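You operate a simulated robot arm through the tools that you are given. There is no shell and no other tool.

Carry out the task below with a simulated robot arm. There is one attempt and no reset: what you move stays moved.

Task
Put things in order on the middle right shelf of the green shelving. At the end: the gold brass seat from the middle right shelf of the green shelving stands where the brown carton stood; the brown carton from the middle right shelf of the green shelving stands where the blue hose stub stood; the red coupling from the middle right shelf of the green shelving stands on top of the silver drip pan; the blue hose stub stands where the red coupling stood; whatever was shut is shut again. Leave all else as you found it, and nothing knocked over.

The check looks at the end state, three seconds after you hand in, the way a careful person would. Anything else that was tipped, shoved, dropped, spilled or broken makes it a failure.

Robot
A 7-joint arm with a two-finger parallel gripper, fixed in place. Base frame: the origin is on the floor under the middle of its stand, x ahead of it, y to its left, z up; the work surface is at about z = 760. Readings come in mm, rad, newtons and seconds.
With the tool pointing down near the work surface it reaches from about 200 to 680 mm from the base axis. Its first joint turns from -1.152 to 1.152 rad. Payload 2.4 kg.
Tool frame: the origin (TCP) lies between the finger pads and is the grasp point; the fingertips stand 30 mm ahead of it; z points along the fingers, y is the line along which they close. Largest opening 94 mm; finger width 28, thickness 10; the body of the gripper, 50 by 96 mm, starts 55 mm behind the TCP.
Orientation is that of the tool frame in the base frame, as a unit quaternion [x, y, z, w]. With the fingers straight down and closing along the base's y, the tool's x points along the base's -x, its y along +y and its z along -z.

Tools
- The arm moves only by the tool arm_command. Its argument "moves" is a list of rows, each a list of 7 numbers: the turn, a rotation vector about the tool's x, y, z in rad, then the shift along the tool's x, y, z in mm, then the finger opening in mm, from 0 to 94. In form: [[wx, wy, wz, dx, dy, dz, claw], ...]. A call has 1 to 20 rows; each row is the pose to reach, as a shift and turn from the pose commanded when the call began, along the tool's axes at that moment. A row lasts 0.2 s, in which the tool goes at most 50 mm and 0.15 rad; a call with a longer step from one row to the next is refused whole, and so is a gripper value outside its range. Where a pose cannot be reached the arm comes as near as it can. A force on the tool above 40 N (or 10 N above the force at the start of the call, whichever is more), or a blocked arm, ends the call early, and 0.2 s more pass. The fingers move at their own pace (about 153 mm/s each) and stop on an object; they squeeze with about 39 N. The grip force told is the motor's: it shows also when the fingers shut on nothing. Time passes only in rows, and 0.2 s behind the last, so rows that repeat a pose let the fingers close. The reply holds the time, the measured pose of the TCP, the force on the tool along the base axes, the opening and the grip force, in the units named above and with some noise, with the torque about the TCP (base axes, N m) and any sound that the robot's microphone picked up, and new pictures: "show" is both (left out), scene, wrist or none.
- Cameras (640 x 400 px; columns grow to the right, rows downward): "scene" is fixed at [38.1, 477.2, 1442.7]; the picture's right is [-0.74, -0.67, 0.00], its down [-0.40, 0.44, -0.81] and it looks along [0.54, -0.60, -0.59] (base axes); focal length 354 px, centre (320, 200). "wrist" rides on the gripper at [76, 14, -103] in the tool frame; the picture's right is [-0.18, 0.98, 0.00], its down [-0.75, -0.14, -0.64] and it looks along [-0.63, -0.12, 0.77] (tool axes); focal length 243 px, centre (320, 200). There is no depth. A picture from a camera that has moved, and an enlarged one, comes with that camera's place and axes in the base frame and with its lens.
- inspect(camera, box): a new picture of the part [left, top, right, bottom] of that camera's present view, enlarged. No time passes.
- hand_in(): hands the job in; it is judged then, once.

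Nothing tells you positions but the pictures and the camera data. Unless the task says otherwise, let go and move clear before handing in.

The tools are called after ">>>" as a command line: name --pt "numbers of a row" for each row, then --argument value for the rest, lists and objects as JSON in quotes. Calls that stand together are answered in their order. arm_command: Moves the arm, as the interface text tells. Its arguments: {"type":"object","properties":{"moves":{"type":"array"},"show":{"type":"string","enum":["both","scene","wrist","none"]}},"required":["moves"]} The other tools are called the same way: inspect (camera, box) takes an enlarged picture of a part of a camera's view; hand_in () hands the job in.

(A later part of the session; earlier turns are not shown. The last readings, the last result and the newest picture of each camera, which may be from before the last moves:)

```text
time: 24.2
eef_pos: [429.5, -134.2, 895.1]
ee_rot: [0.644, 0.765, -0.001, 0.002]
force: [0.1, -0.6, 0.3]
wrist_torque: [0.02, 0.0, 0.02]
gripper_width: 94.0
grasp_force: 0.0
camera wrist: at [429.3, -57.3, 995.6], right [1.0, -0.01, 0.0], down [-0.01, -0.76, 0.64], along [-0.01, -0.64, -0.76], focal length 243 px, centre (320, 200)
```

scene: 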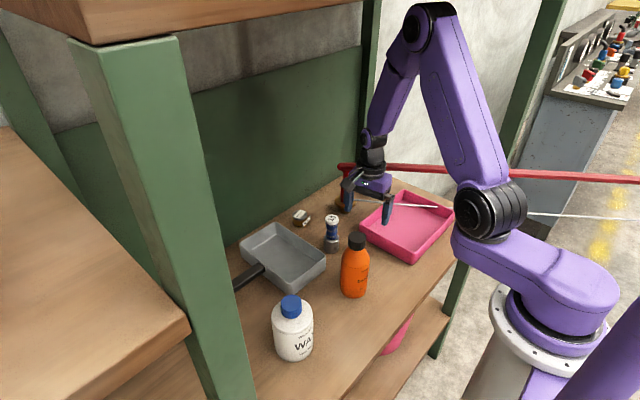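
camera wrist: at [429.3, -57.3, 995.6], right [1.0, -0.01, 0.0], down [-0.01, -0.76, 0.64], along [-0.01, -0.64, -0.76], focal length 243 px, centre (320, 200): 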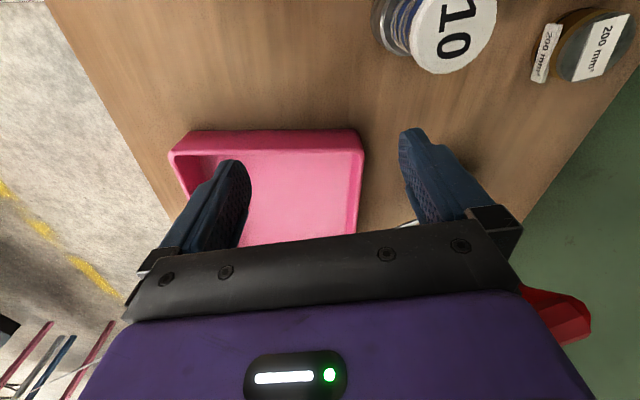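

The gripper is yawed and clear of everything. Next I tilt it sideways and move to a standoff left of the coupling, at about (560, -160, 884).

>>> arm_command --pt "0.012 -0.137 0.022 -7 18 0 94" --pt "0.023 -0.274 0.045 -14 35 0 94" --pt "0.035 -0.41 0.067 -21 53 2 94" --pt "0.047 -0.547 0.09 -27 71 4 94" --pt "0.058 -0.684 0.112 -34 89 6 94" --pt "0.07 -0.821 0.134 -41 106 8 94" --pt "0.082 -0.957 0.157 -48 124 11 94" --pt "0.082 -0.957 0.157 -48 124 11 94" --show "both"

```text
time: 26.0
eef_pos: [559.6, -160.5, 884.3]
ee_rot: [0.626, 0.627, -0.327, 0.329]
force: [0.5, -0.4, 0.1]
wrist_torque: [-0.05, 0.02, 0.04]
gripper_width: 93.9
grasp_force: 0.0
camera wrist: at [572.3, -33.0, 877.7], right [0.98, -0.1, 0.15], down [-0.14, 0.1, 0.98], along [-0.12, -0.99, 0.08], focal length 243 px, centre (320, 200)
```

scene: 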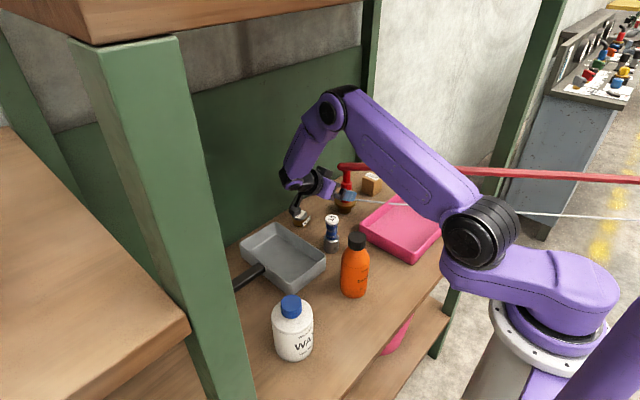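
wrist: 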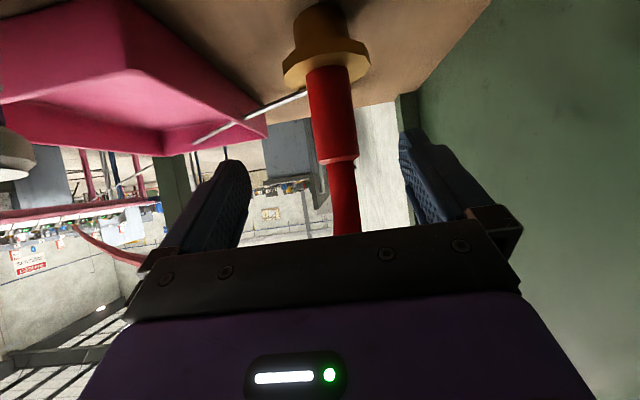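

The standoff pose is exact and the coupling stands between the fingers, slightly off-centre. I'll enlarge the view to measure the offset.

>>> inspect --camera "wrist" --box '[200, 0, 440, 240]'

>>> inspect --camera "scene" --box '[270, 130, 400, 240]'

```text
1.67 times, centred on (320, 120) of wrist
camera zoom: at [572.3, -33.0, 877.7], right [0.98, -0.1, 0.15], down [-0.14, 0.1, 0.98], along [-0.12, -0.99, 0.08], focal length 404 px, centre (320, 333)
```

zoom: 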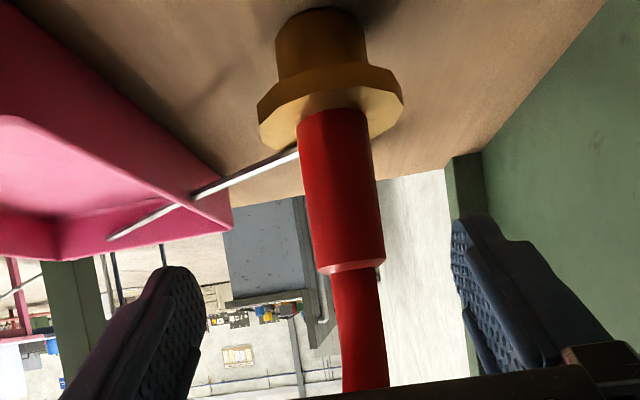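

```text
3.64 times, centred on (335, 185) of scene
camera zoom: at [38.1, 477.2, 1442.7], right [-0.74, -0.67, 0.0], down [-0.4, 0.44, -0.81], along [0.54, -0.6, -0.59], focal length 1287 px, centre (266, 254)
```

zoom: 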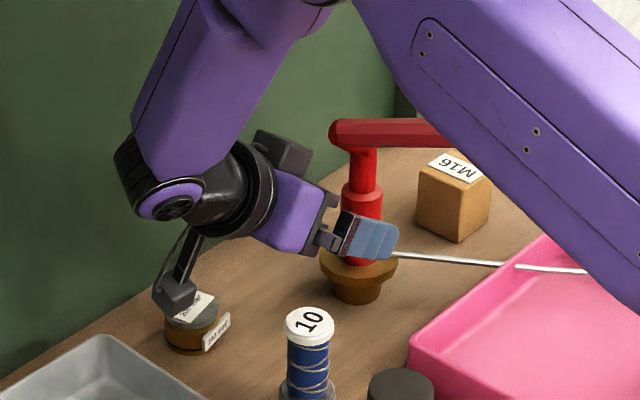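

The coupling axis is about 9 mm toward +x from the tool axis, near (569, -229). I'll centre on it and advance along the tool axis with the fingers open.

>>> arm_command --pt "0 0 0 0 9.4 0 94" --pt "0 0 0 -1 9.4 20 94" --pt "0 0 0 -2 9.4 40 94" --pt "0 0 0 -3 9.4 60 94" --pt "0 0 0 -4.3 9.4 80 94" --pt "0 0 0 -4.3 9.4 80 94" --show "both"

>>> inspect --camera "scene" --box '[290, 140, 400, 230]'

>>> inspect --camera "wrist" --box '[200, 0, 440, 240]'

```text
time: 27.4
eef_pos: [570.5, -229.1, 840.5]
ee_rot: [0.626, 0.627, -0.326, 0.328]
force: [0.6, 0.3, 0.4]
wrist_torque: [0.0, 0.0, 0.01]
gripper_width: 93.6
grasp_force: 0.0
camera wrist: at [583.1, -101.9, 835.8], right [0.98, -0.1, 0.15], down [-0.14, 0.1, 0.99], along [-0.11, -0.99, 0.08], focal length 243 px, centre (320, 200)
```

scene: 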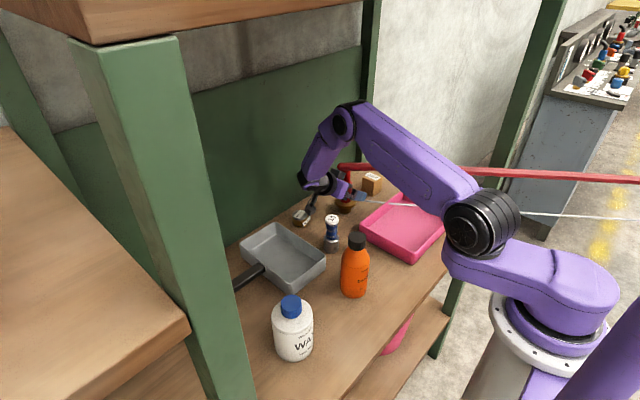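
wrist: 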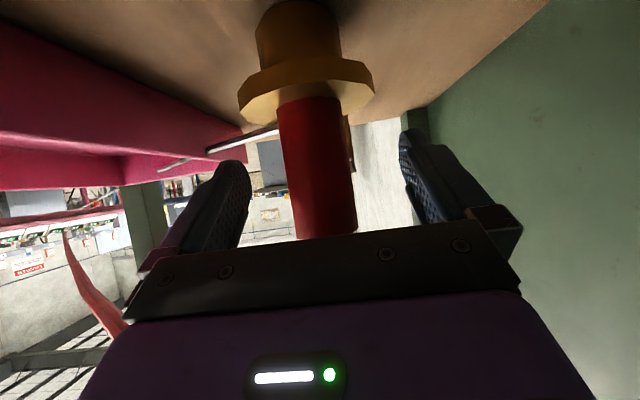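

```text
4.44 times, centred on (345, 185) of scene
camera zoom: at [38.1, 477.2, 1442.7], right [-0.74, -0.67, 0.0], down [-0.4, 0.44, -0.81], along [0.54, -0.6, -0.59], focal length 1573 px, centre (209, 267)
```

zoom: 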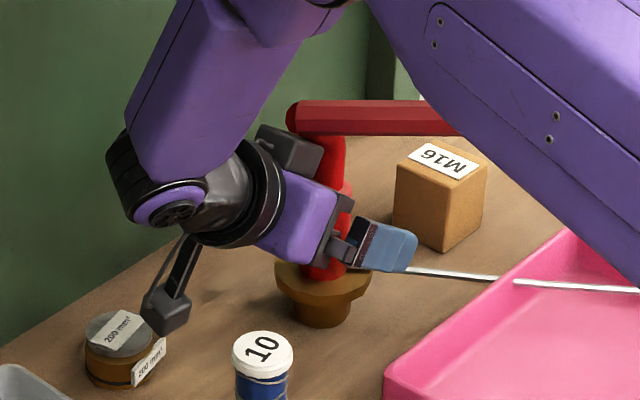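

```text
1.67 times, centred on (320, 120) of wrist
camera zoom: at [583.1, -101.9, 835.8], right [0.98, -0.1, 0.15], down [-0.14, 0.1, 0.99], along [-0.11, -0.99, 0.08], focal length 404 px, centre (320, 333)
```

zoom: 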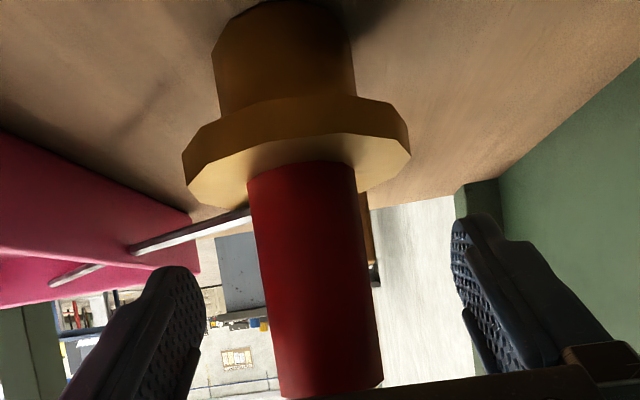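

The coupling is centred between the fingers. Before closing I'll check the dark box on top of the gripper near the spout, and the camera near the disc.

>>> inspect --camera "scene" --box '[322, 155, 372, 205]'

>>> inspect --camera "scene" --box '[285, 190, 335, 230]'

```text
8.00 times, centred on (347, 180) of scene
camera zoom: at [38.1, 477.2, 1442.7], right [-0.74, -0.67, 0.0], down [-0.4, 0.44, -0.81], along [0.54, -0.6, -0.59], focal length 2832 px, centre (104, 360)
```

zoom: 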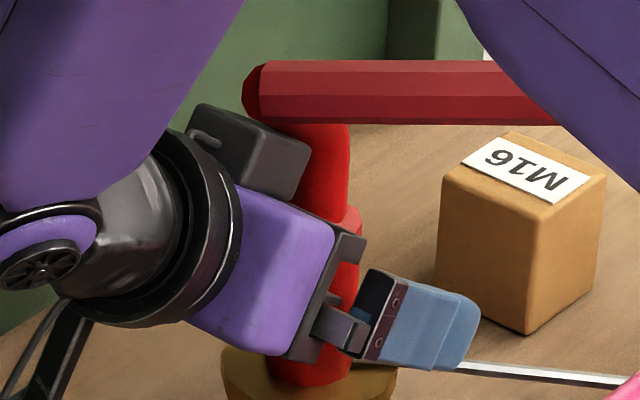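

```text
10.00 times, centred on (310, 210) of scene
camera zoom: at [38.1, 477.2, 1442.7], right [-0.74, -0.67, 0.0], down [-0.4, 0.44, -0.81], along [0.54, -0.6, -0.59], focal length 3540 px, centre (420, 100)
```

zoom: 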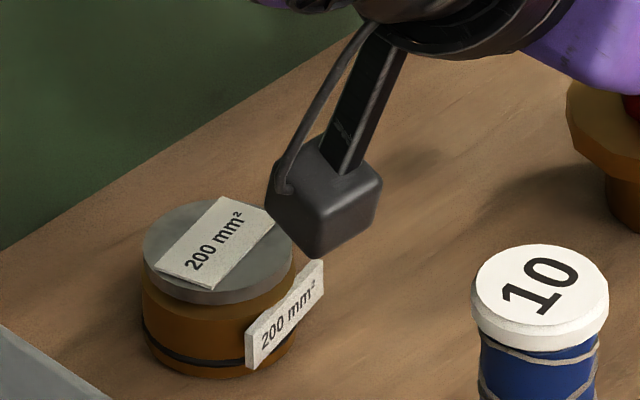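

No contact is showing. I'll close the fingers on the red body.

>>> arm_command --pt "0 0 0 0 0 0 40" --pt "0 0 0 0 0 0 0" --pt "0 0 0 0 0 0 0" --pt "0 0 0 0 0 0 0" --show "both"

```text
time: 28.4
eef_pos: [571.1, -229.6, 841.9]
ee_rot: [0.625, 0.628, -0.325, 0.329]
force: [0.4, -0.4, -0.2]
wrist_torque: [-0.06, 0.02, 0.03]
gripper_width: 37.3
grasp_force: 38.5
camera wrist: at [583.0, -101.7, 835.9], right [0.98, -0.1, 0.15], down [-0.14, 0.1, 0.99], along [-0.12, -0.99, 0.08], focal length 243 px, centre (320, 200)
```

scene: 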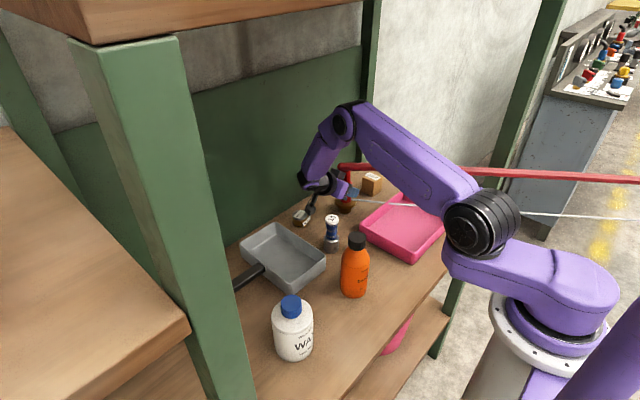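
wrist: 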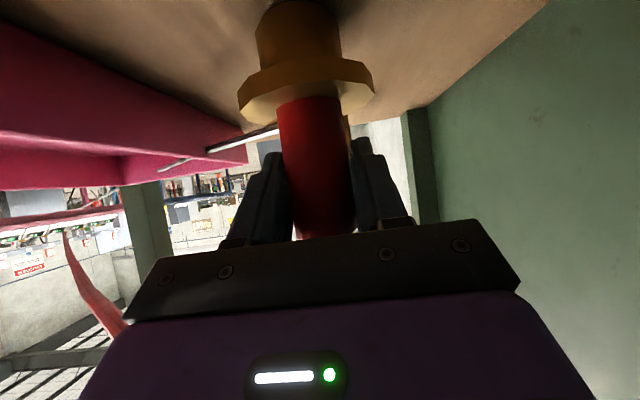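

The grip holds at 37 mm. I'll lift just 12 mm to see whether it comes freely and whether the gold base comes with it.

>>> arm_command --pt "0 0 0 -3.3 0 -2.3 0" --pt "0 0 0 -6.6 0 -4.6 0" --pt "0 0 0 -9.9 0 -6.8 0" --pt "0 0 0 -9.9 0 -6.8 0" --show "both"

>>> inspect --camera "scene" --box '[305, 145, 405, 225]'

```text
time: 29.4
eef_pos: [569.4, -229.3, 853.6]
ee_rot: [0.626, 0.628, -0.327, 0.328]
force: [0.3, 0.3, -4.8]
wrist_torque: [0.01, 0.0, -0.03]
gripper_width: 37.7
grasp_force: 38.8
camera wrist: at [582.4, -101.8, 848.7], right [0.98, -0.1, 0.15], down [-0.14, 0.1, 0.99], along [-0.12, -0.99, 0.08], focal length 243 px, centre (320, 200)
```

scene: 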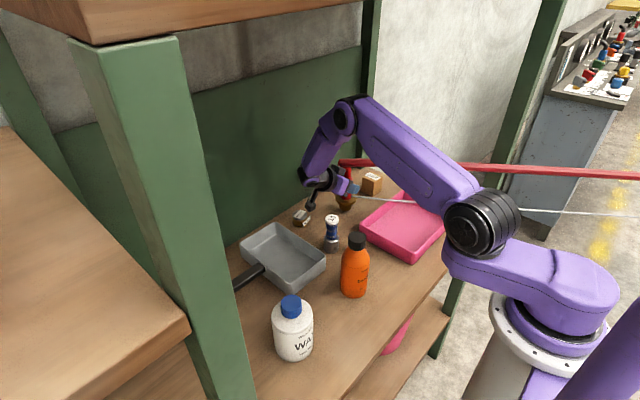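
wrist: 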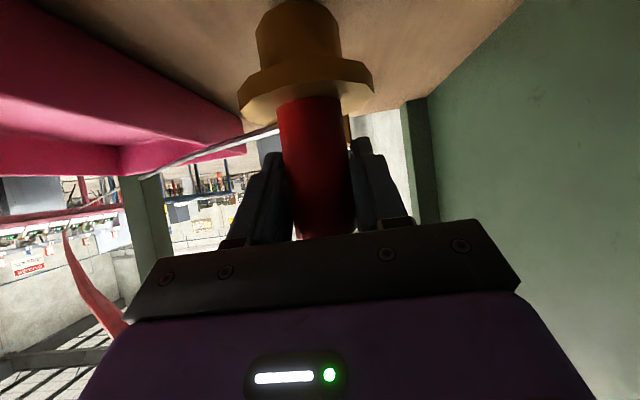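

```text
5.00 times, centred on (355, 185) of scene
camera zoom: at [38.1, 477.1, 1442.7], right [-0.74, -0.67, 0.0], down [-0.4, 0.44, -0.81], along [0.54, -0.6, -0.59], focal length 1770 px, centre (145, 275)
```

zoom: 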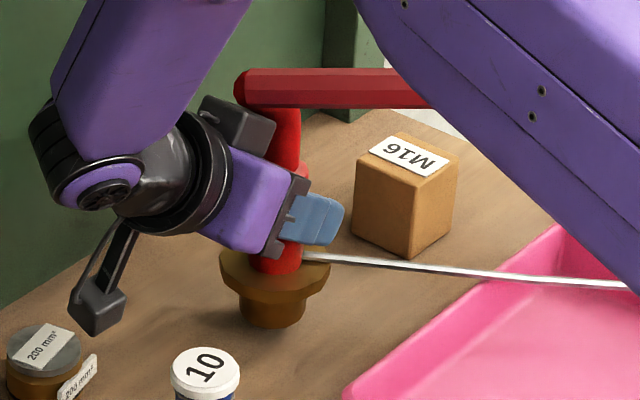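

The coupling lifts freely at about 0.5 kg with no side torque. Its gold base, hose and rod move with it, so they are part of it, and the labelled disc must be the brass seat. I'll lift it higher and carry it left over the pan.

>>> arm_command --pt "0 0 0 -17.5 0 -12.2 0" --pt "0 0 0 -35 0 -24.3 0" --pt "0 0 0 -52.6 0 -36.5 0" --pt "0 0 0 -32 -2 -66 0" --pt "0 0 0 -12 -4 -95 0" --pt "0 0 0 9 -5 -125 0" --pt "0 0 0 29 -7 -154 0" --pt "0 0 0 50 -9 -184 0" --pt "0 0 0 70 -11 -213 0" --pt "0 0 0 91 -12 -243 0" --pt "0 0 0 111 -14 -272.4 0" --pt "0 0 0 111 -14 -272.4 0" --pt "0 0 0 111 -14 -272.4 0" --show "both"

>>> inspect --camera "scene" --box '[200, 150, 360, 300]'

```text
time: 32.2
eef_pos: [553.9, 60.6, 919.3]
ee_rot: [0.626, 0.628, -0.326, 0.328]
force: [0.7, 0.6, -4.7]
wrist_torque: [0.03, -0.01, 0.02]
gripper_width: 37.5
grasp_force: 39.0
camera wrist: at [566.5, 187.0, 913.3], right [0.98, -0.1, 0.15], down [-0.14, 0.1, 0.99], along [-0.12, -0.99, 0.08], focal length 243 px, centre (320, 200)
```

scene: 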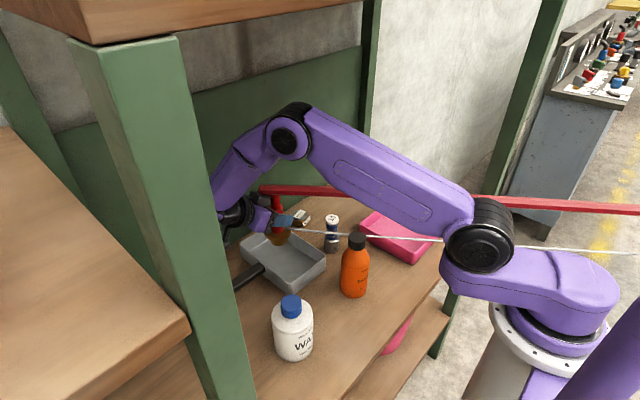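
wrist: 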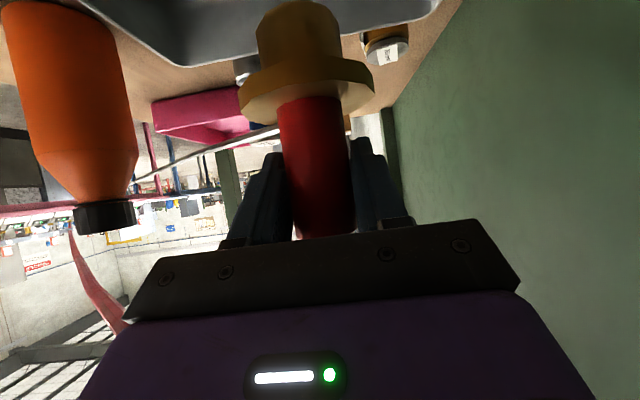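

```text
2.67 times, centred on (280, 225) of scene
camera zoom: at [38.1, 477.2, 1442.7], right [-0.74, -0.67, 0.0], down [-0.4, 0.44, -0.81], along [0.54, -0.6, -0.59], focal length 944 px, centre (427, 133)
```

zoom: 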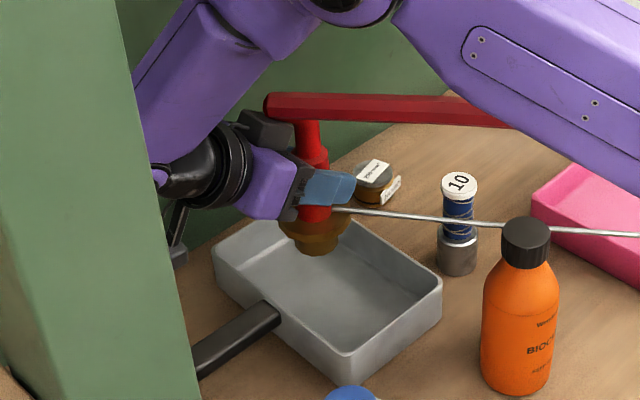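

The coupling hangs over the middle of the pan. I'll lower it most of the way and then settle it gently by force.

>>> arm_command --pt "0 0 0 13.2 0 9.1 0" --pt "0 0 0 26.3 0 18.2 0" --pt "0 0 0 39.5 0 27.4 0" --pt "0 0 0 50 0 34.7 0" --pt "0 0 0 50 0 34.7 0" --show "both"

>>> inspect --camera "scene" --box '[220, 180, 340, 290]'

```text
time: 33.1
eef_pos: [555.1, 59.3, 878.5]
ee_rot: [0.625, 0.625, -0.327, 0.335]
force: [-2.9, 1.4, 7.0]
wrist_torque: [0.23, 0.31, 0.02]
gripper_width: 37.4
grasp_force: 38.2
stopped in row 4: the force on the tool passed its limit at 66 N (the readings are from after the stop); the commanded pose is now the measured one
camera wrist: at [568.8, 186.7, 871.5], right [0.98, -0.1, 0.16], down [-0.15, 0.11, 0.98], along [-0.11, -0.99, 0.09], focal length 243 px, centre (320, 200)
```

scene: 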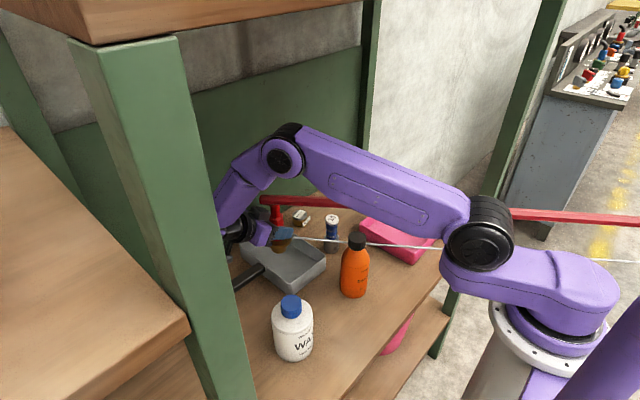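
wrist: 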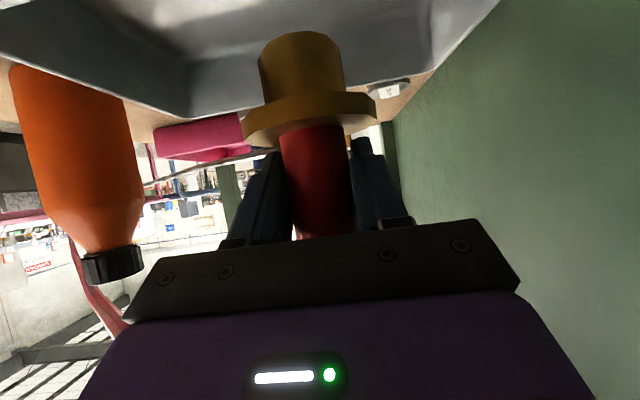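

```text
3.64 times, centred on (280, 235) of scene
camera zoom: at [37.9, 477.2, 1442.7], right [-0.74, -0.67, 0.0], down [-0.4, 0.44, -0.81], along [0.54, -0.6, -0.59], focal length 1287 px, centre (466, 73)
```

zoom: 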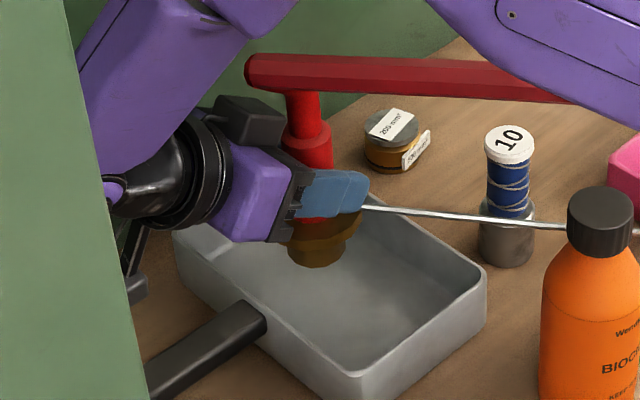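

A contact stopped the descent at about z=878 and the coupling slid a little in the grip. I'll look closely at what it touched before doing anything else.

>>> inspect --camera "wrist" --box '[160, 0, 460, 240]'

>>> inspect --camera "scene" --box '[235, 195, 305, 265]'

>>> inspect --camera "scene" --box '[200, 180, 270, 300]'

```text
1.67 times, centred on (310, 120) of wrist
camera zoom: at [568.8, 186.7, 871.5], right [0.98, -0.1, 0.16], down [-0.15, 0.11, 0.98], along [-0.11, -0.99, 0.09], focal length 404 px, centre (337, 333)
```

zoom: 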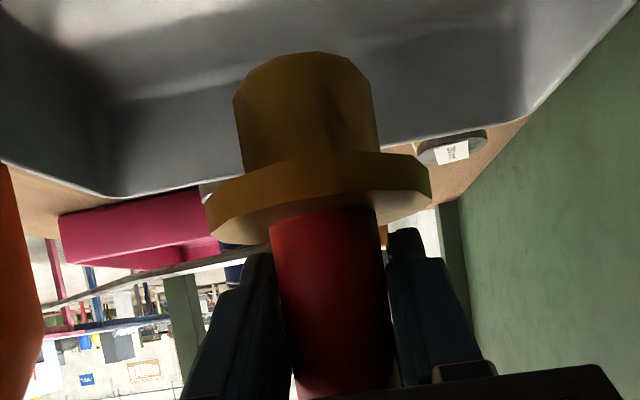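

```text
5.71 times, centred on (270, 230) of scene
camera zoom: at [37.9, 477.2, 1442.7], right [-0.74, -0.67, 0.0], down [-0.4, 0.44, -0.81], along [0.54, -0.6, -0.59], focal length 2023 px, centre (606, 29)
```

zoom: 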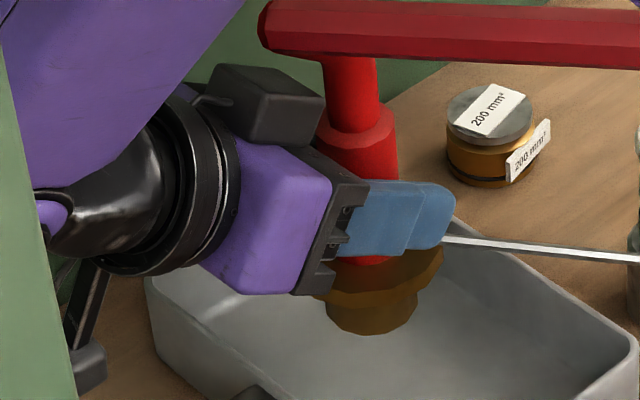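

```text
3.33 times, centred on (235, 240) of scene
camera zoom: at [37.9, 477.2, 1442.7], right [-0.74, -0.67, 0.0], down [-0.4, 0.44, -0.81], along [0.54, -0.6, -0.59], focal length 1180 px, centre (603, 67)
```

zoom: 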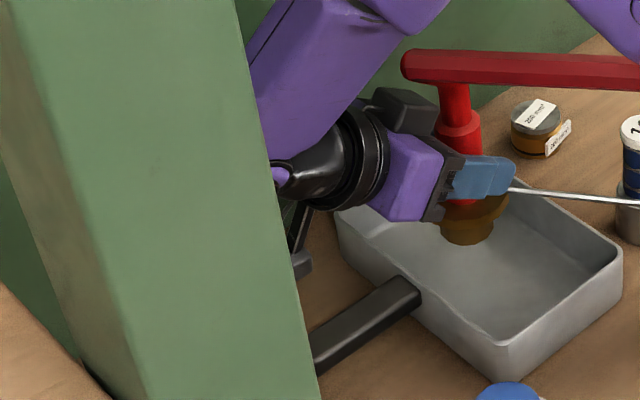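

The base has come to rest at about z≈805, which is the pan's rim level, and it is upright and central. I'll open the fingers by only a few millimetres to see whether it stands by itself there.

>>> arm_command --pt "0 0 0 0 0 0 41" --pt "0 0 0 0 0 0 41" --pt "0 0 0 0 0 0 41" --show "both"

>>> inspect --camera "wrist" --box '[160, 0, 460, 240]'

>>> inspect --camera "scene" --box '[235, 195, 305, 265]'

```text
time: 33.9
eef_pos: [555.7, 59.3, 878.9]
ee_rot: [0.625, 0.625, -0.327, 0.336]
force: [2.7, 0.4, 11.3]
wrist_torque: [-0.16, 0.09, 0.08]
gripper_width: 39.8
grasp_force: 0.0
camera wrist: at [569.2, 186.6, 871.4], right [0.98, -0.1, 0.16], down [-0.15, 0.11, 0.98], along [-0.11, -0.99, 0.09], focal length 243 px, centre (320, 200)
```

scene: 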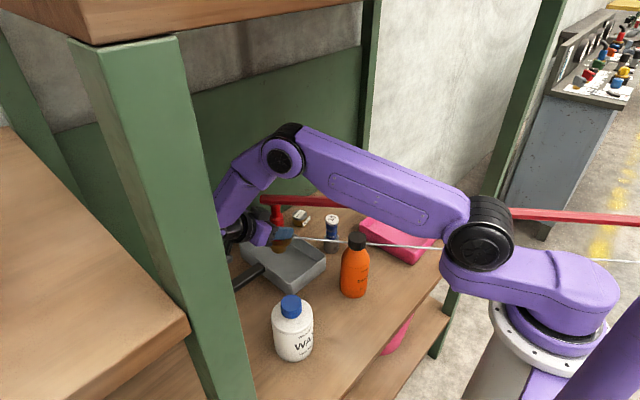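
wrist: 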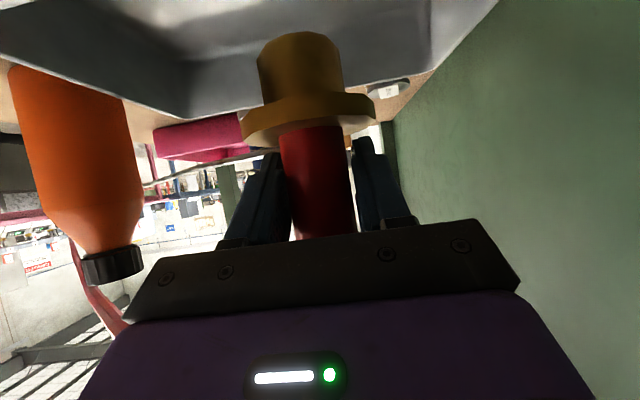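

```text
1.67 times, centred on (310, 120) of wrist
camera zoom: at [569.2, 186.6, 871.4], right [0.98, -0.1, 0.16], down [-0.15, 0.11, 0.98], along [-0.11, -0.99, 0.09], focal length 404 px, centre (337, 333)
```

zoom: 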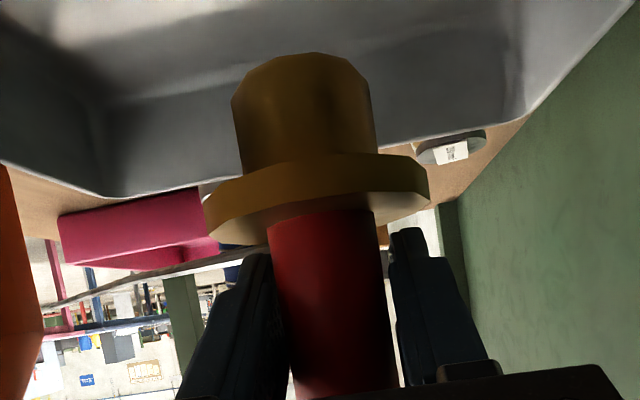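

```text
5.71 times, centred on (270, 230) of scene
camera zoom: at [37.9, 477.1, 1442.7], right [-0.74, -0.67, 0.0], down [-0.4, 0.44, -0.81], along [0.54, -0.6, -0.59], focal length 2023 px, centre (606, 29)
```

zoom: 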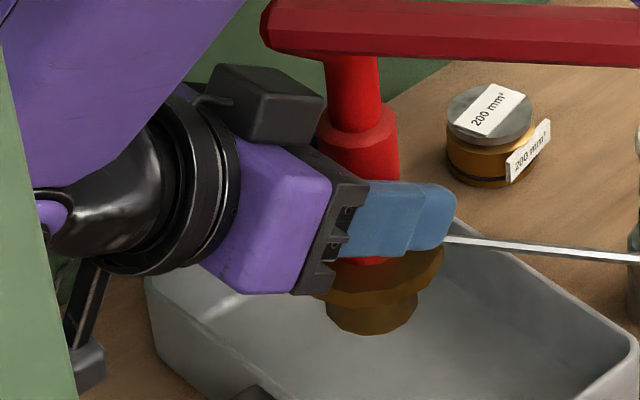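

The coupling stands by itself on the pan, since its weight has left the tool. The leftover push comes from the fingertips resting on its flange. I'll ease up, open fully and back away along the tool axis.

>>> arm_command --pt "0 0 0 -2.5 0 -1.7 44" --pt "0 0 0 -3.3 0 -2.3 70" --pt "0 0 0 -3.3 0 -2.3 94" --pt "0 0 0 -3.3 0 -10 94" --pt "0 0 0 -3.3 0 -25 94" --pt "0 0 0 -3.3 0 -45 94" --pt "0 0 0 -3.3 0 -65 94" --pt "0 0 0 -3.3 0 -85 94" --pt "0 0 0 -3.3 0 -85 94" --show "both"

>>> inspect --camera "wrist" --box '[160, 0, 460, 240]'

>>> inspect --camera "scene" --box '[220, 180, 340, 290]'

```text
time: 35.9
eef_pos: [554.0, 128.7, 927.1]
ee_rot: [0.625, 0.625, -0.326, 0.334]
force: [-0.2, 0.1, -0.7]
wrist_torque: [-0.02, 0.01, 0.0]
gripper_width: 93.8
grasp_force: 0.2
camera wrist: at [567.1, 255.9, 920.1], right [0.98, -0.1, 0.16], down [-0.15, 0.11, 0.98], along [-0.11, -0.99, 0.09], focal length 243 px, centre (320, 200)
```

scene: 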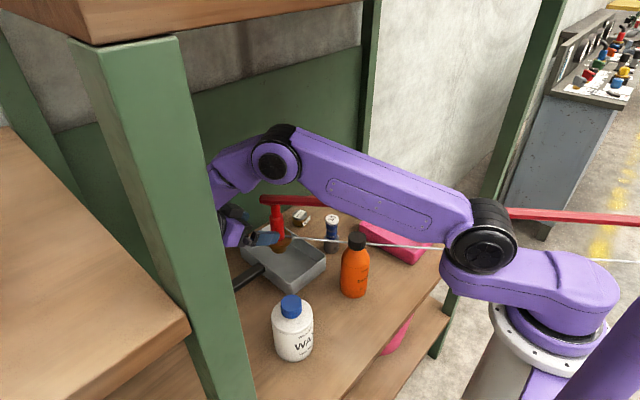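
wrist: 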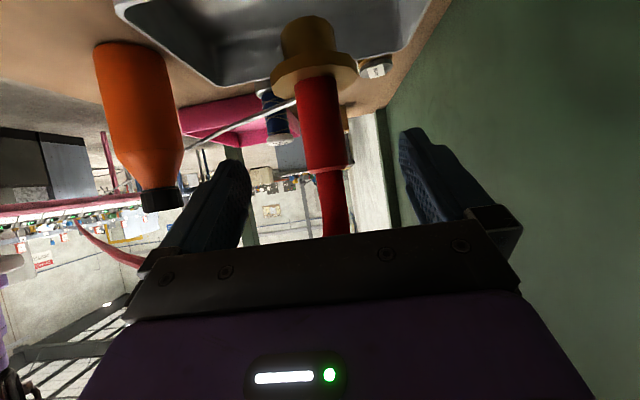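

```text
1.67 times, centred on (310, 120) of wrist
camera zoom: at [567.1, 255.9, 920.1], right [0.98, -0.1, 0.16], down [-0.15, 0.11, 0.98], along [-0.11, -0.99, 0.09], focal length 404 px, centre (337, 333)
```

zoom: 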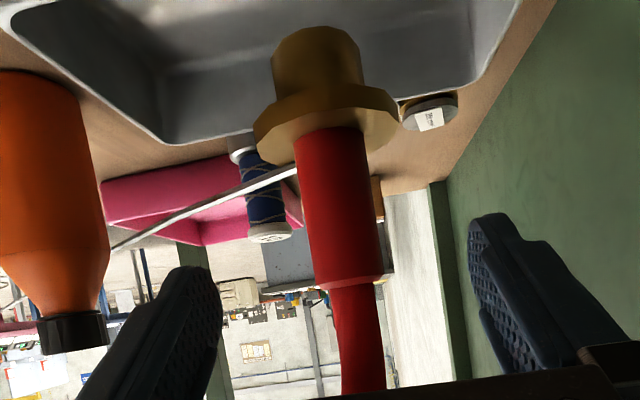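

```text
3.64 times, centred on (280, 235) of scene
camera zoom: at [38.0, 477.2, 1442.7], right [-0.74, -0.67, 0.0], down [-0.4, 0.44, -0.81], along [0.54, -0.6, -0.59], focal length 1287 px, centre (466, 73)
```

zoom: 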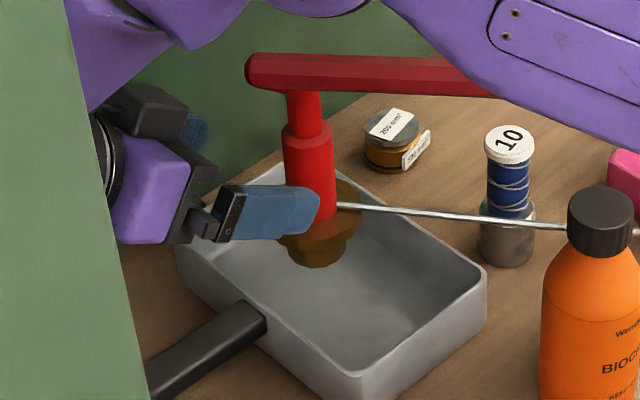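

The coupling stands upright on the pan and I'm clear of it. I'll move back-left, turn the tool vertical behind the coupling, and then go around its back side to the blue stub.

>>> arm_command --pt "0 0 0 -7.6 29 -8.6 94" --pt "0 0 0 -15.2 58.2 -17.3 80" --pt "-0.058 0.059 -0.11 -15.2 58.2 -17.3 70" --pt "-0.115 0.118 -0.221 -15.2 58.2 -17.3 70" --pt "-0.173 0.177 -0.331 -15.2 58.2 -17.3 70" --pt "-0.23 0.236 -0.442 -15.2 58.2 -17.3 70" --pt "-0.288 0.295 -0.552 -15.2 58.2 -17.3 70" --pt "-0.345 0.354 -0.662 -15.2 58.2 -17.3 70" --pt "-0.403 0.413 -0.773 -15.2 58.2 -17.3 70" --pt "-0.461 0.472 -0.883 -15.2 58.2 -17.3 70" --pt "-0.518 0.531 -0.994 -15.2 58.2 -17.3 70" --pt "-0.576 0.59 -1.104 -15.2 58.2 -17.3 70" --pt "-0.633 0.649 -1.214 -15.2 58.2 -17.3 70" --pt "-0.691 0.708 -1.325 -15.2 58.2 -17.3 70" --pt "-0.749 0.767 -1.435 -15.2 58.2 -17.3 70" --pt "-0.749 0.767 -1.435 -15.2 58.2 -17.3 70" --show "both"

```text
time: 39.3
eef_pos: [612.2, 133.5, 952.6]
ee_rot: [-0.002, 1.0, -0.001, -0.001]
force: [-0.1, 0.5, -0.8]
wrist_torque: [0.02, 0.02, 0.01]
gripper_width: 70.2
grasp_force: 0.0
camera wrist: at [536.0, 148.2, 1052.4], right [0.18, 0.98, 0.0], down [0.75, -0.14, 0.64], along [0.63, -0.12, -0.77], focal length 243 px, centre (320, 200)
```

scene: 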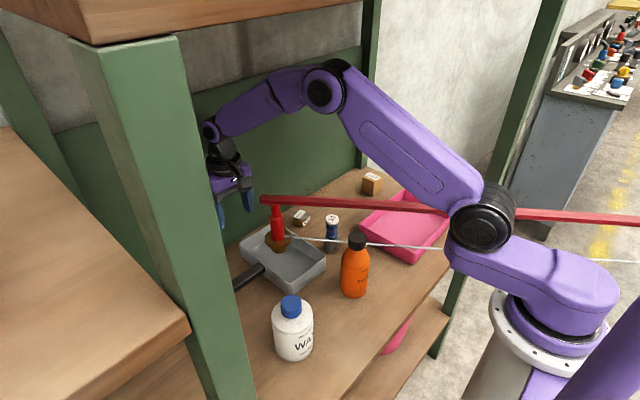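
wrist: 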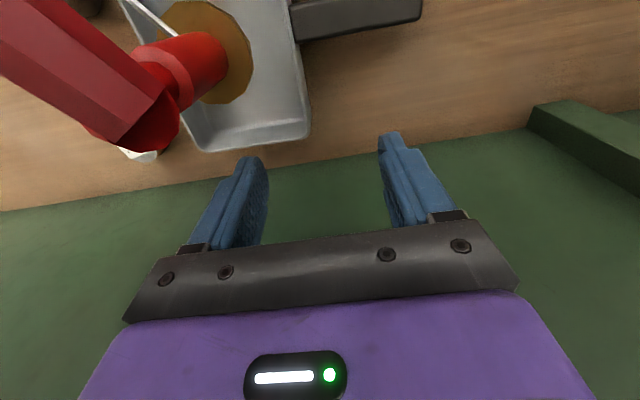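

The tool is vertical behind the coupling. I'll go right along the back at this height and then forward over the blue stub.

>>> arm_command --pt "0 0 0 0 -35 0 70" --pt "0 0 0 0 -75 0 70" --pt "0 0 0 0 -115 0 70" --pt "0 0 0 0 -155 0 70" --pt "0 0 0 0 -190 0 80" --pt "0 0 0 20 -206 0 94" --pt "0 0 0 60 -206 0 94" --pt "0 0 0 100 -206 0 94" --pt "0 0 0 123 -206 0 94" --pt "0 0 0 123 -206 0 94" --show "both"

>>> inspect --camera "wrist" --box '[200, 100, 480, 250]'

```text
time: 41.5
eef_pos: [489.5, -73.2, 951.6]
ee_rot: [0.0, 1.0, -0.001, 0.001]
force: [-0.3, 0.5, 0.2]
wrist_torque: [0.03, 0.0, 0.0]
gripper_width: 94.2
grasp_force: 0.0
camera wrist: at [412.7, -58.6, 1051.8], right [0.18, 0.98, 0.0], down [0.75, -0.14, 0.64], along [0.63, -0.12, -0.77], focal length 243 px, centre (320, 200)
```

scene: 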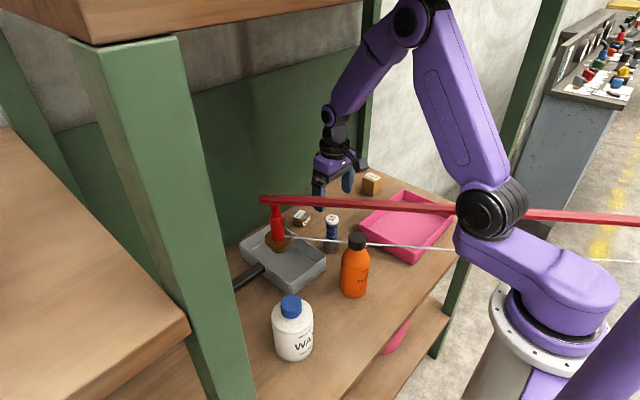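
wrist: 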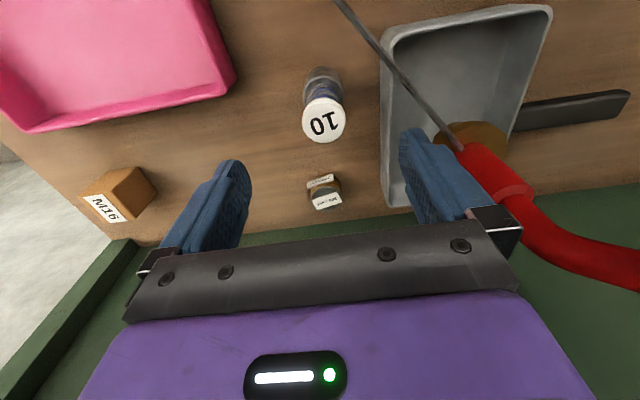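

```text
2.29 times, centred on (340, 175) of wrist
camera zoom: at [412.7, -58.6, 1051.8], right [0.18, 0.98, 0.0], down [0.75, -0.14, 0.64], along [0.63, -0.12, -0.77], focal length 555 px, centre (274, 257)
```

zoom: 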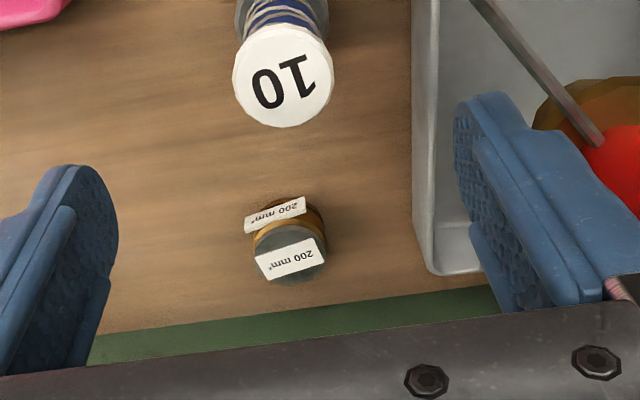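

I can see the stub straight below, with its axis at about (485.5, -69.5). I'll centre on it, narrow the fingers to clear the pan, and descend to grip the blue part below the cap.

>>> arm_command --pt "0 0 0 4 3.7 15 66" --pt "0 0 0 4 3.7 40 66" --pt "0 0 0 4 3.7 65 66" --pt "0 0 0 4 3.7 90 66" --pt "0 0 0 4 3.7 108 66" --pt "0 0 0 4 3.7 108 66" --show "both"

>>> inspect --camera "wrist" --box '[220, 60, 440, 240]'

>>> inspect --camera "scene" --box '[280, 180, 380, 260]'

```text
time: 42.9
eef_pos: [485.9, -67.9, 843.6]
ee_rot: [0.0, 1.0, -0.001, 0.0]
force: [0.6, -0.2, 0.5]
wrist_torque: [-0.03, 0.01, 0.02]
gripper_width: 65.9
grasp_force: 0.1
camera wrist: at [408.6, -54.2, 944.5], right [0.18, 0.98, 0.0], down [0.75, -0.14, 0.64], along [0.63, -0.12, -0.77], focal length 243 px, centre (320, 200)
```

scene: 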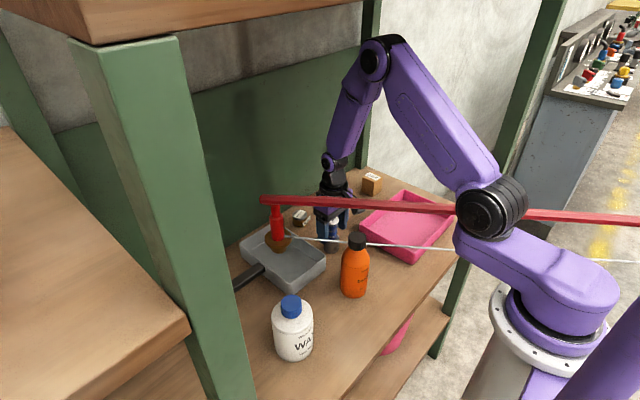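
wrist: 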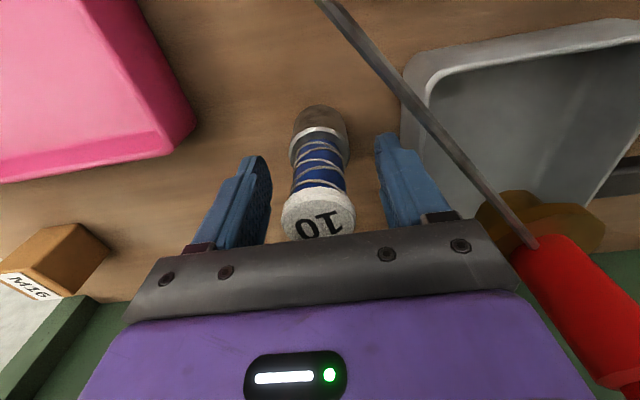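

```text
2.22 times, centred on (330, 150) of wrist
camera zoom: at [408.6, -54.2, 944.5], right [0.18, 0.98, 0.0], down [0.75, -0.14, 0.64], along [0.63, -0.12, -0.77], focal length 539 px, centre (298, 311)
```

zoom: 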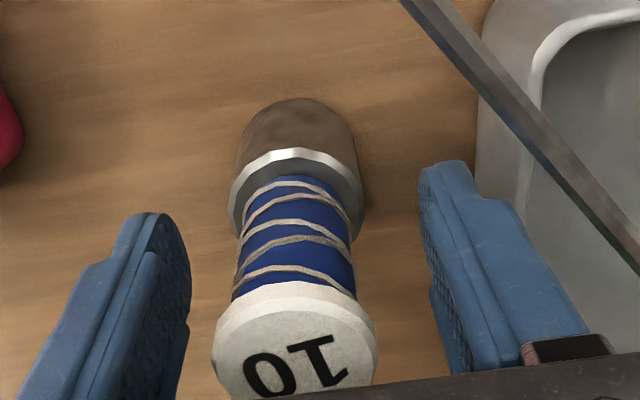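

```text
5.00 times, centred on (330, 220) of scene
camera zoom: at [38.1, 477.2, 1442.7], right [-0.74, -0.67, 0.0], down [-0.4, 0.44, -0.81], along [0.54, -0.6, -0.59], focal length 1770 px, centre (270, 100)
```

zoom: 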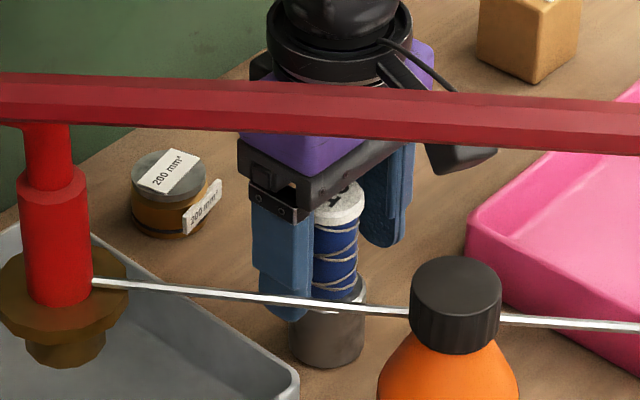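

The stub is centred between the fingers. I'll close the grip and test-lift slightly.

>>> arm_command --pt "0 0 0 0 0 0 40" --pt "0 0 0 0 0 0 0" --pt "0 0 0 0 0 0 0" --pt "0 0 0 0 0 0 0" --pt "0 0 0 0 0 -4 0" --pt "0 0 0 0 0 -10 0" --pt "0 0 0 0 0 -15 0" --pt "0 0 0 0 0 -15 0" --show "both"

>>> inspect --camera "wrist" --box '[220, 60, 440, 240]'

>>> inspect --camera "scene" --box '[280, 180, 380, 260]'

```text
time: 44.7
eef_pos: [486.3, -67.9, 859.2]
ee_rot: [0.001, 1.0, -0.001, 0.0]
force: [1.0, -0.1, -2.9]
wrist_torque: [0.01, 0.02, 0.02]
gripper_width: 36.7
grasp_force: 39.1
camera wrist: at [408.8, -54.0, 959.9], right [0.18, 0.98, 0.0], down [0.75, -0.14, 0.64], along [0.63, -0.12, -0.77], focal length 243 px, centre (320, 200)
```

scene: 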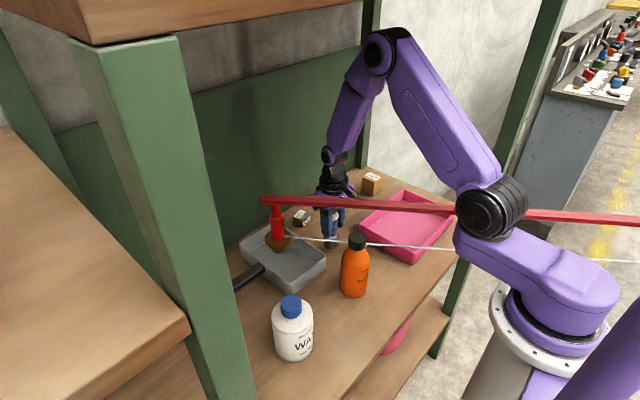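
wrist: 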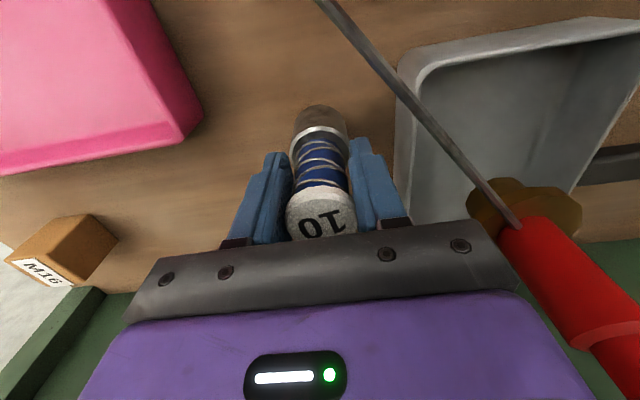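

```text
2.22 times, centred on (330, 150) of wrist
camera zoom: at [408.8, -54.0, 959.9], right [0.18, 0.98, 0.0], down [0.75, -0.14, 0.64], along [0.63, -0.12, -0.77], focal length 539 px, centre (298, 311)
```

zoom: 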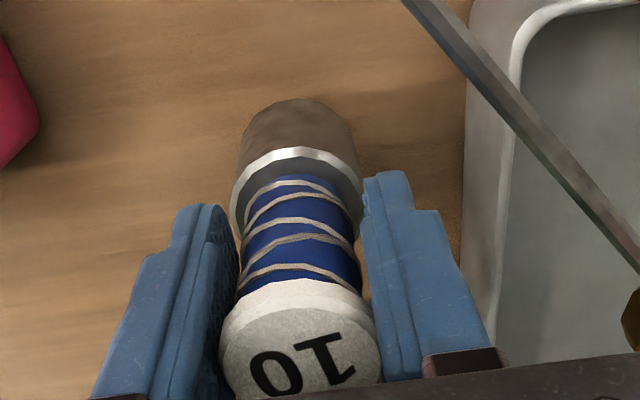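

```text
5.00 times, centred on (330, 220) of scene
camera zoom: at [38.1, 477.2, 1442.7], right [-0.74, -0.67, 0.0], down [-0.4, 0.44, -0.81], along [0.54, -0.6, -0.59], focal length 1770 px, centre (270, 100)
```

zoom: 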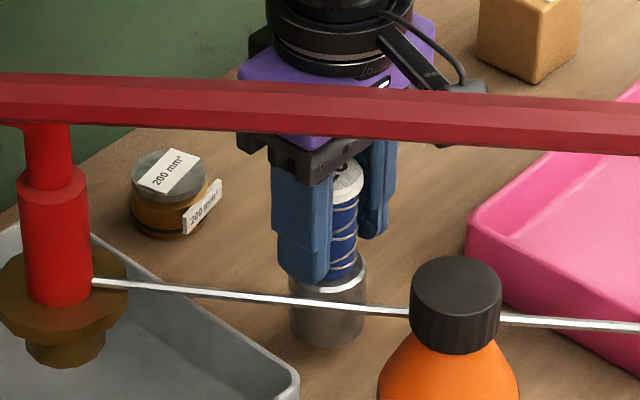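

The stub is held firmly at about 0.3 kg. I'll lift it clear, carry it to where the coupling stood, about (571, -234), and lower it to just above the board.

>>> arm_command --pt "0 0 0 0 0 -20 0" --pt "0 0 0 -5 -10 -35 0" --pt "0 0 0 -21 -41 -35 0" --pt "0 0 0 -37 -73 -35 0" --pt "0 0 0 -53 -104 -35 0" --pt "0 0 0 -69 -135 -35 0" --pt "0 0 0 -84.7 -166 -35 0" --pt "0 0 0 -84.7 -166 -35 0" --pt "0 0 0 -84.7 -166 -20 0" --pt "0 0 0 -84.7 -166 -5 0" --pt "0 0 0 -84.7 -166 6 0" --pt "0 0 0 -84.7 -166 11 0" --pt "0 0 0 -84.7 -166 11 0" --show "both"

>>> inspect --camera "scene" --box '[300, 150, 420, 240]'

```text
time: 47.5
eef_pos: [570.5, -234.6, 848.3]
ee_rot: [-0.001, 1.0, 0.0, 0.0]
force: [0.8, -0.4, -2.6]
wrist_torque: [0.03, 0.02, -0.02]
gripper_width: 36.8
grasp_force: 38.9
camera wrist: at [493.9, -220.1, 948.4], right [0.18, 0.98, 0.0], down [0.75, -0.14, 0.64], along [0.63, -0.12, -0.77], focal length 243 px, centre (320, 200)
```

scene: 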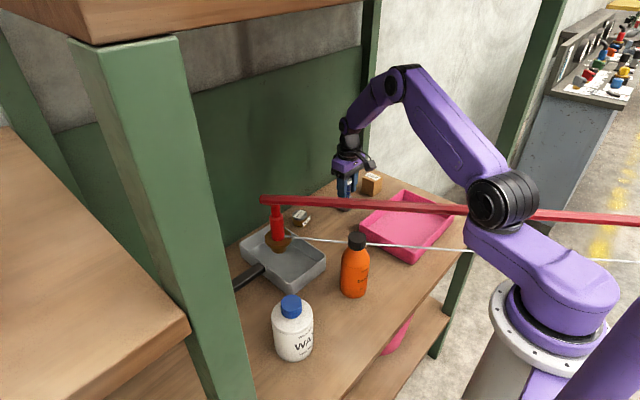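
wrist: 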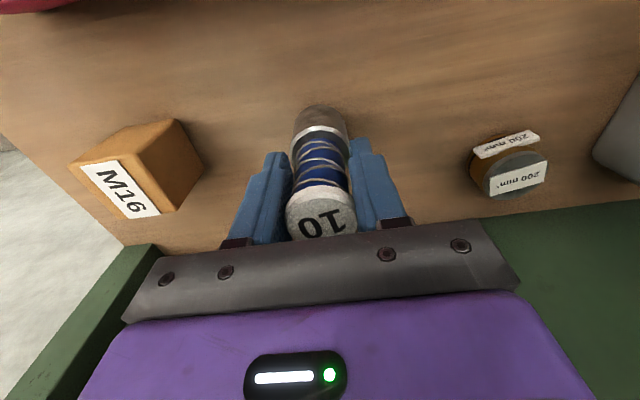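

```text
4.44 times, centred on (360, 195) of scene
camera zoom: at [38.1, 477.1, 1442.7], right [-0.74, -0.67, 0.0], down [-0.4, 0.44, -0.81], along [0.54, -0.6, -0.59], focal length 1573 px, centre (142, 222)
```

zoom: 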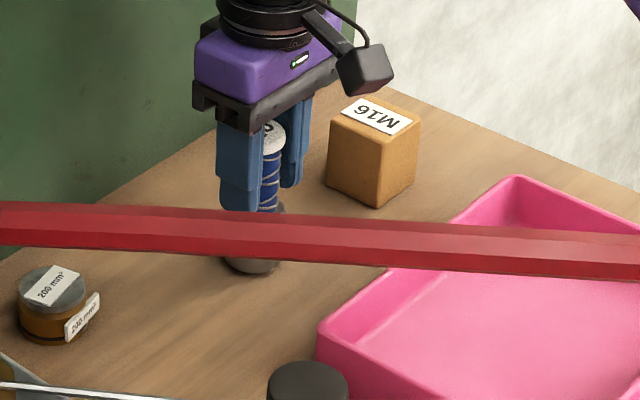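

The stub is above the right spot, with about 4 mm to go. I'll lower it gently, release and rise.

>>> arm_command --pt "0 0 0 0 0 2 0" --pt "0 0 0 0 0 3.5 0" --pt "0 0 0 0 0 4.5 0" --pt "0 0 0 0 0 4.5 0" --show "none"

```text
time: 48.5
eef_pos: [569.8, -233.8, 844.4]
ee_rot: [0.0, 1.0, -0.001, 0.0]
force: [-1.0, -0.2, 0.6]
wrist_torque: [0.1, 0.08, 0.01]
gripper_width: 36.5
grasp_force: 39.4
```

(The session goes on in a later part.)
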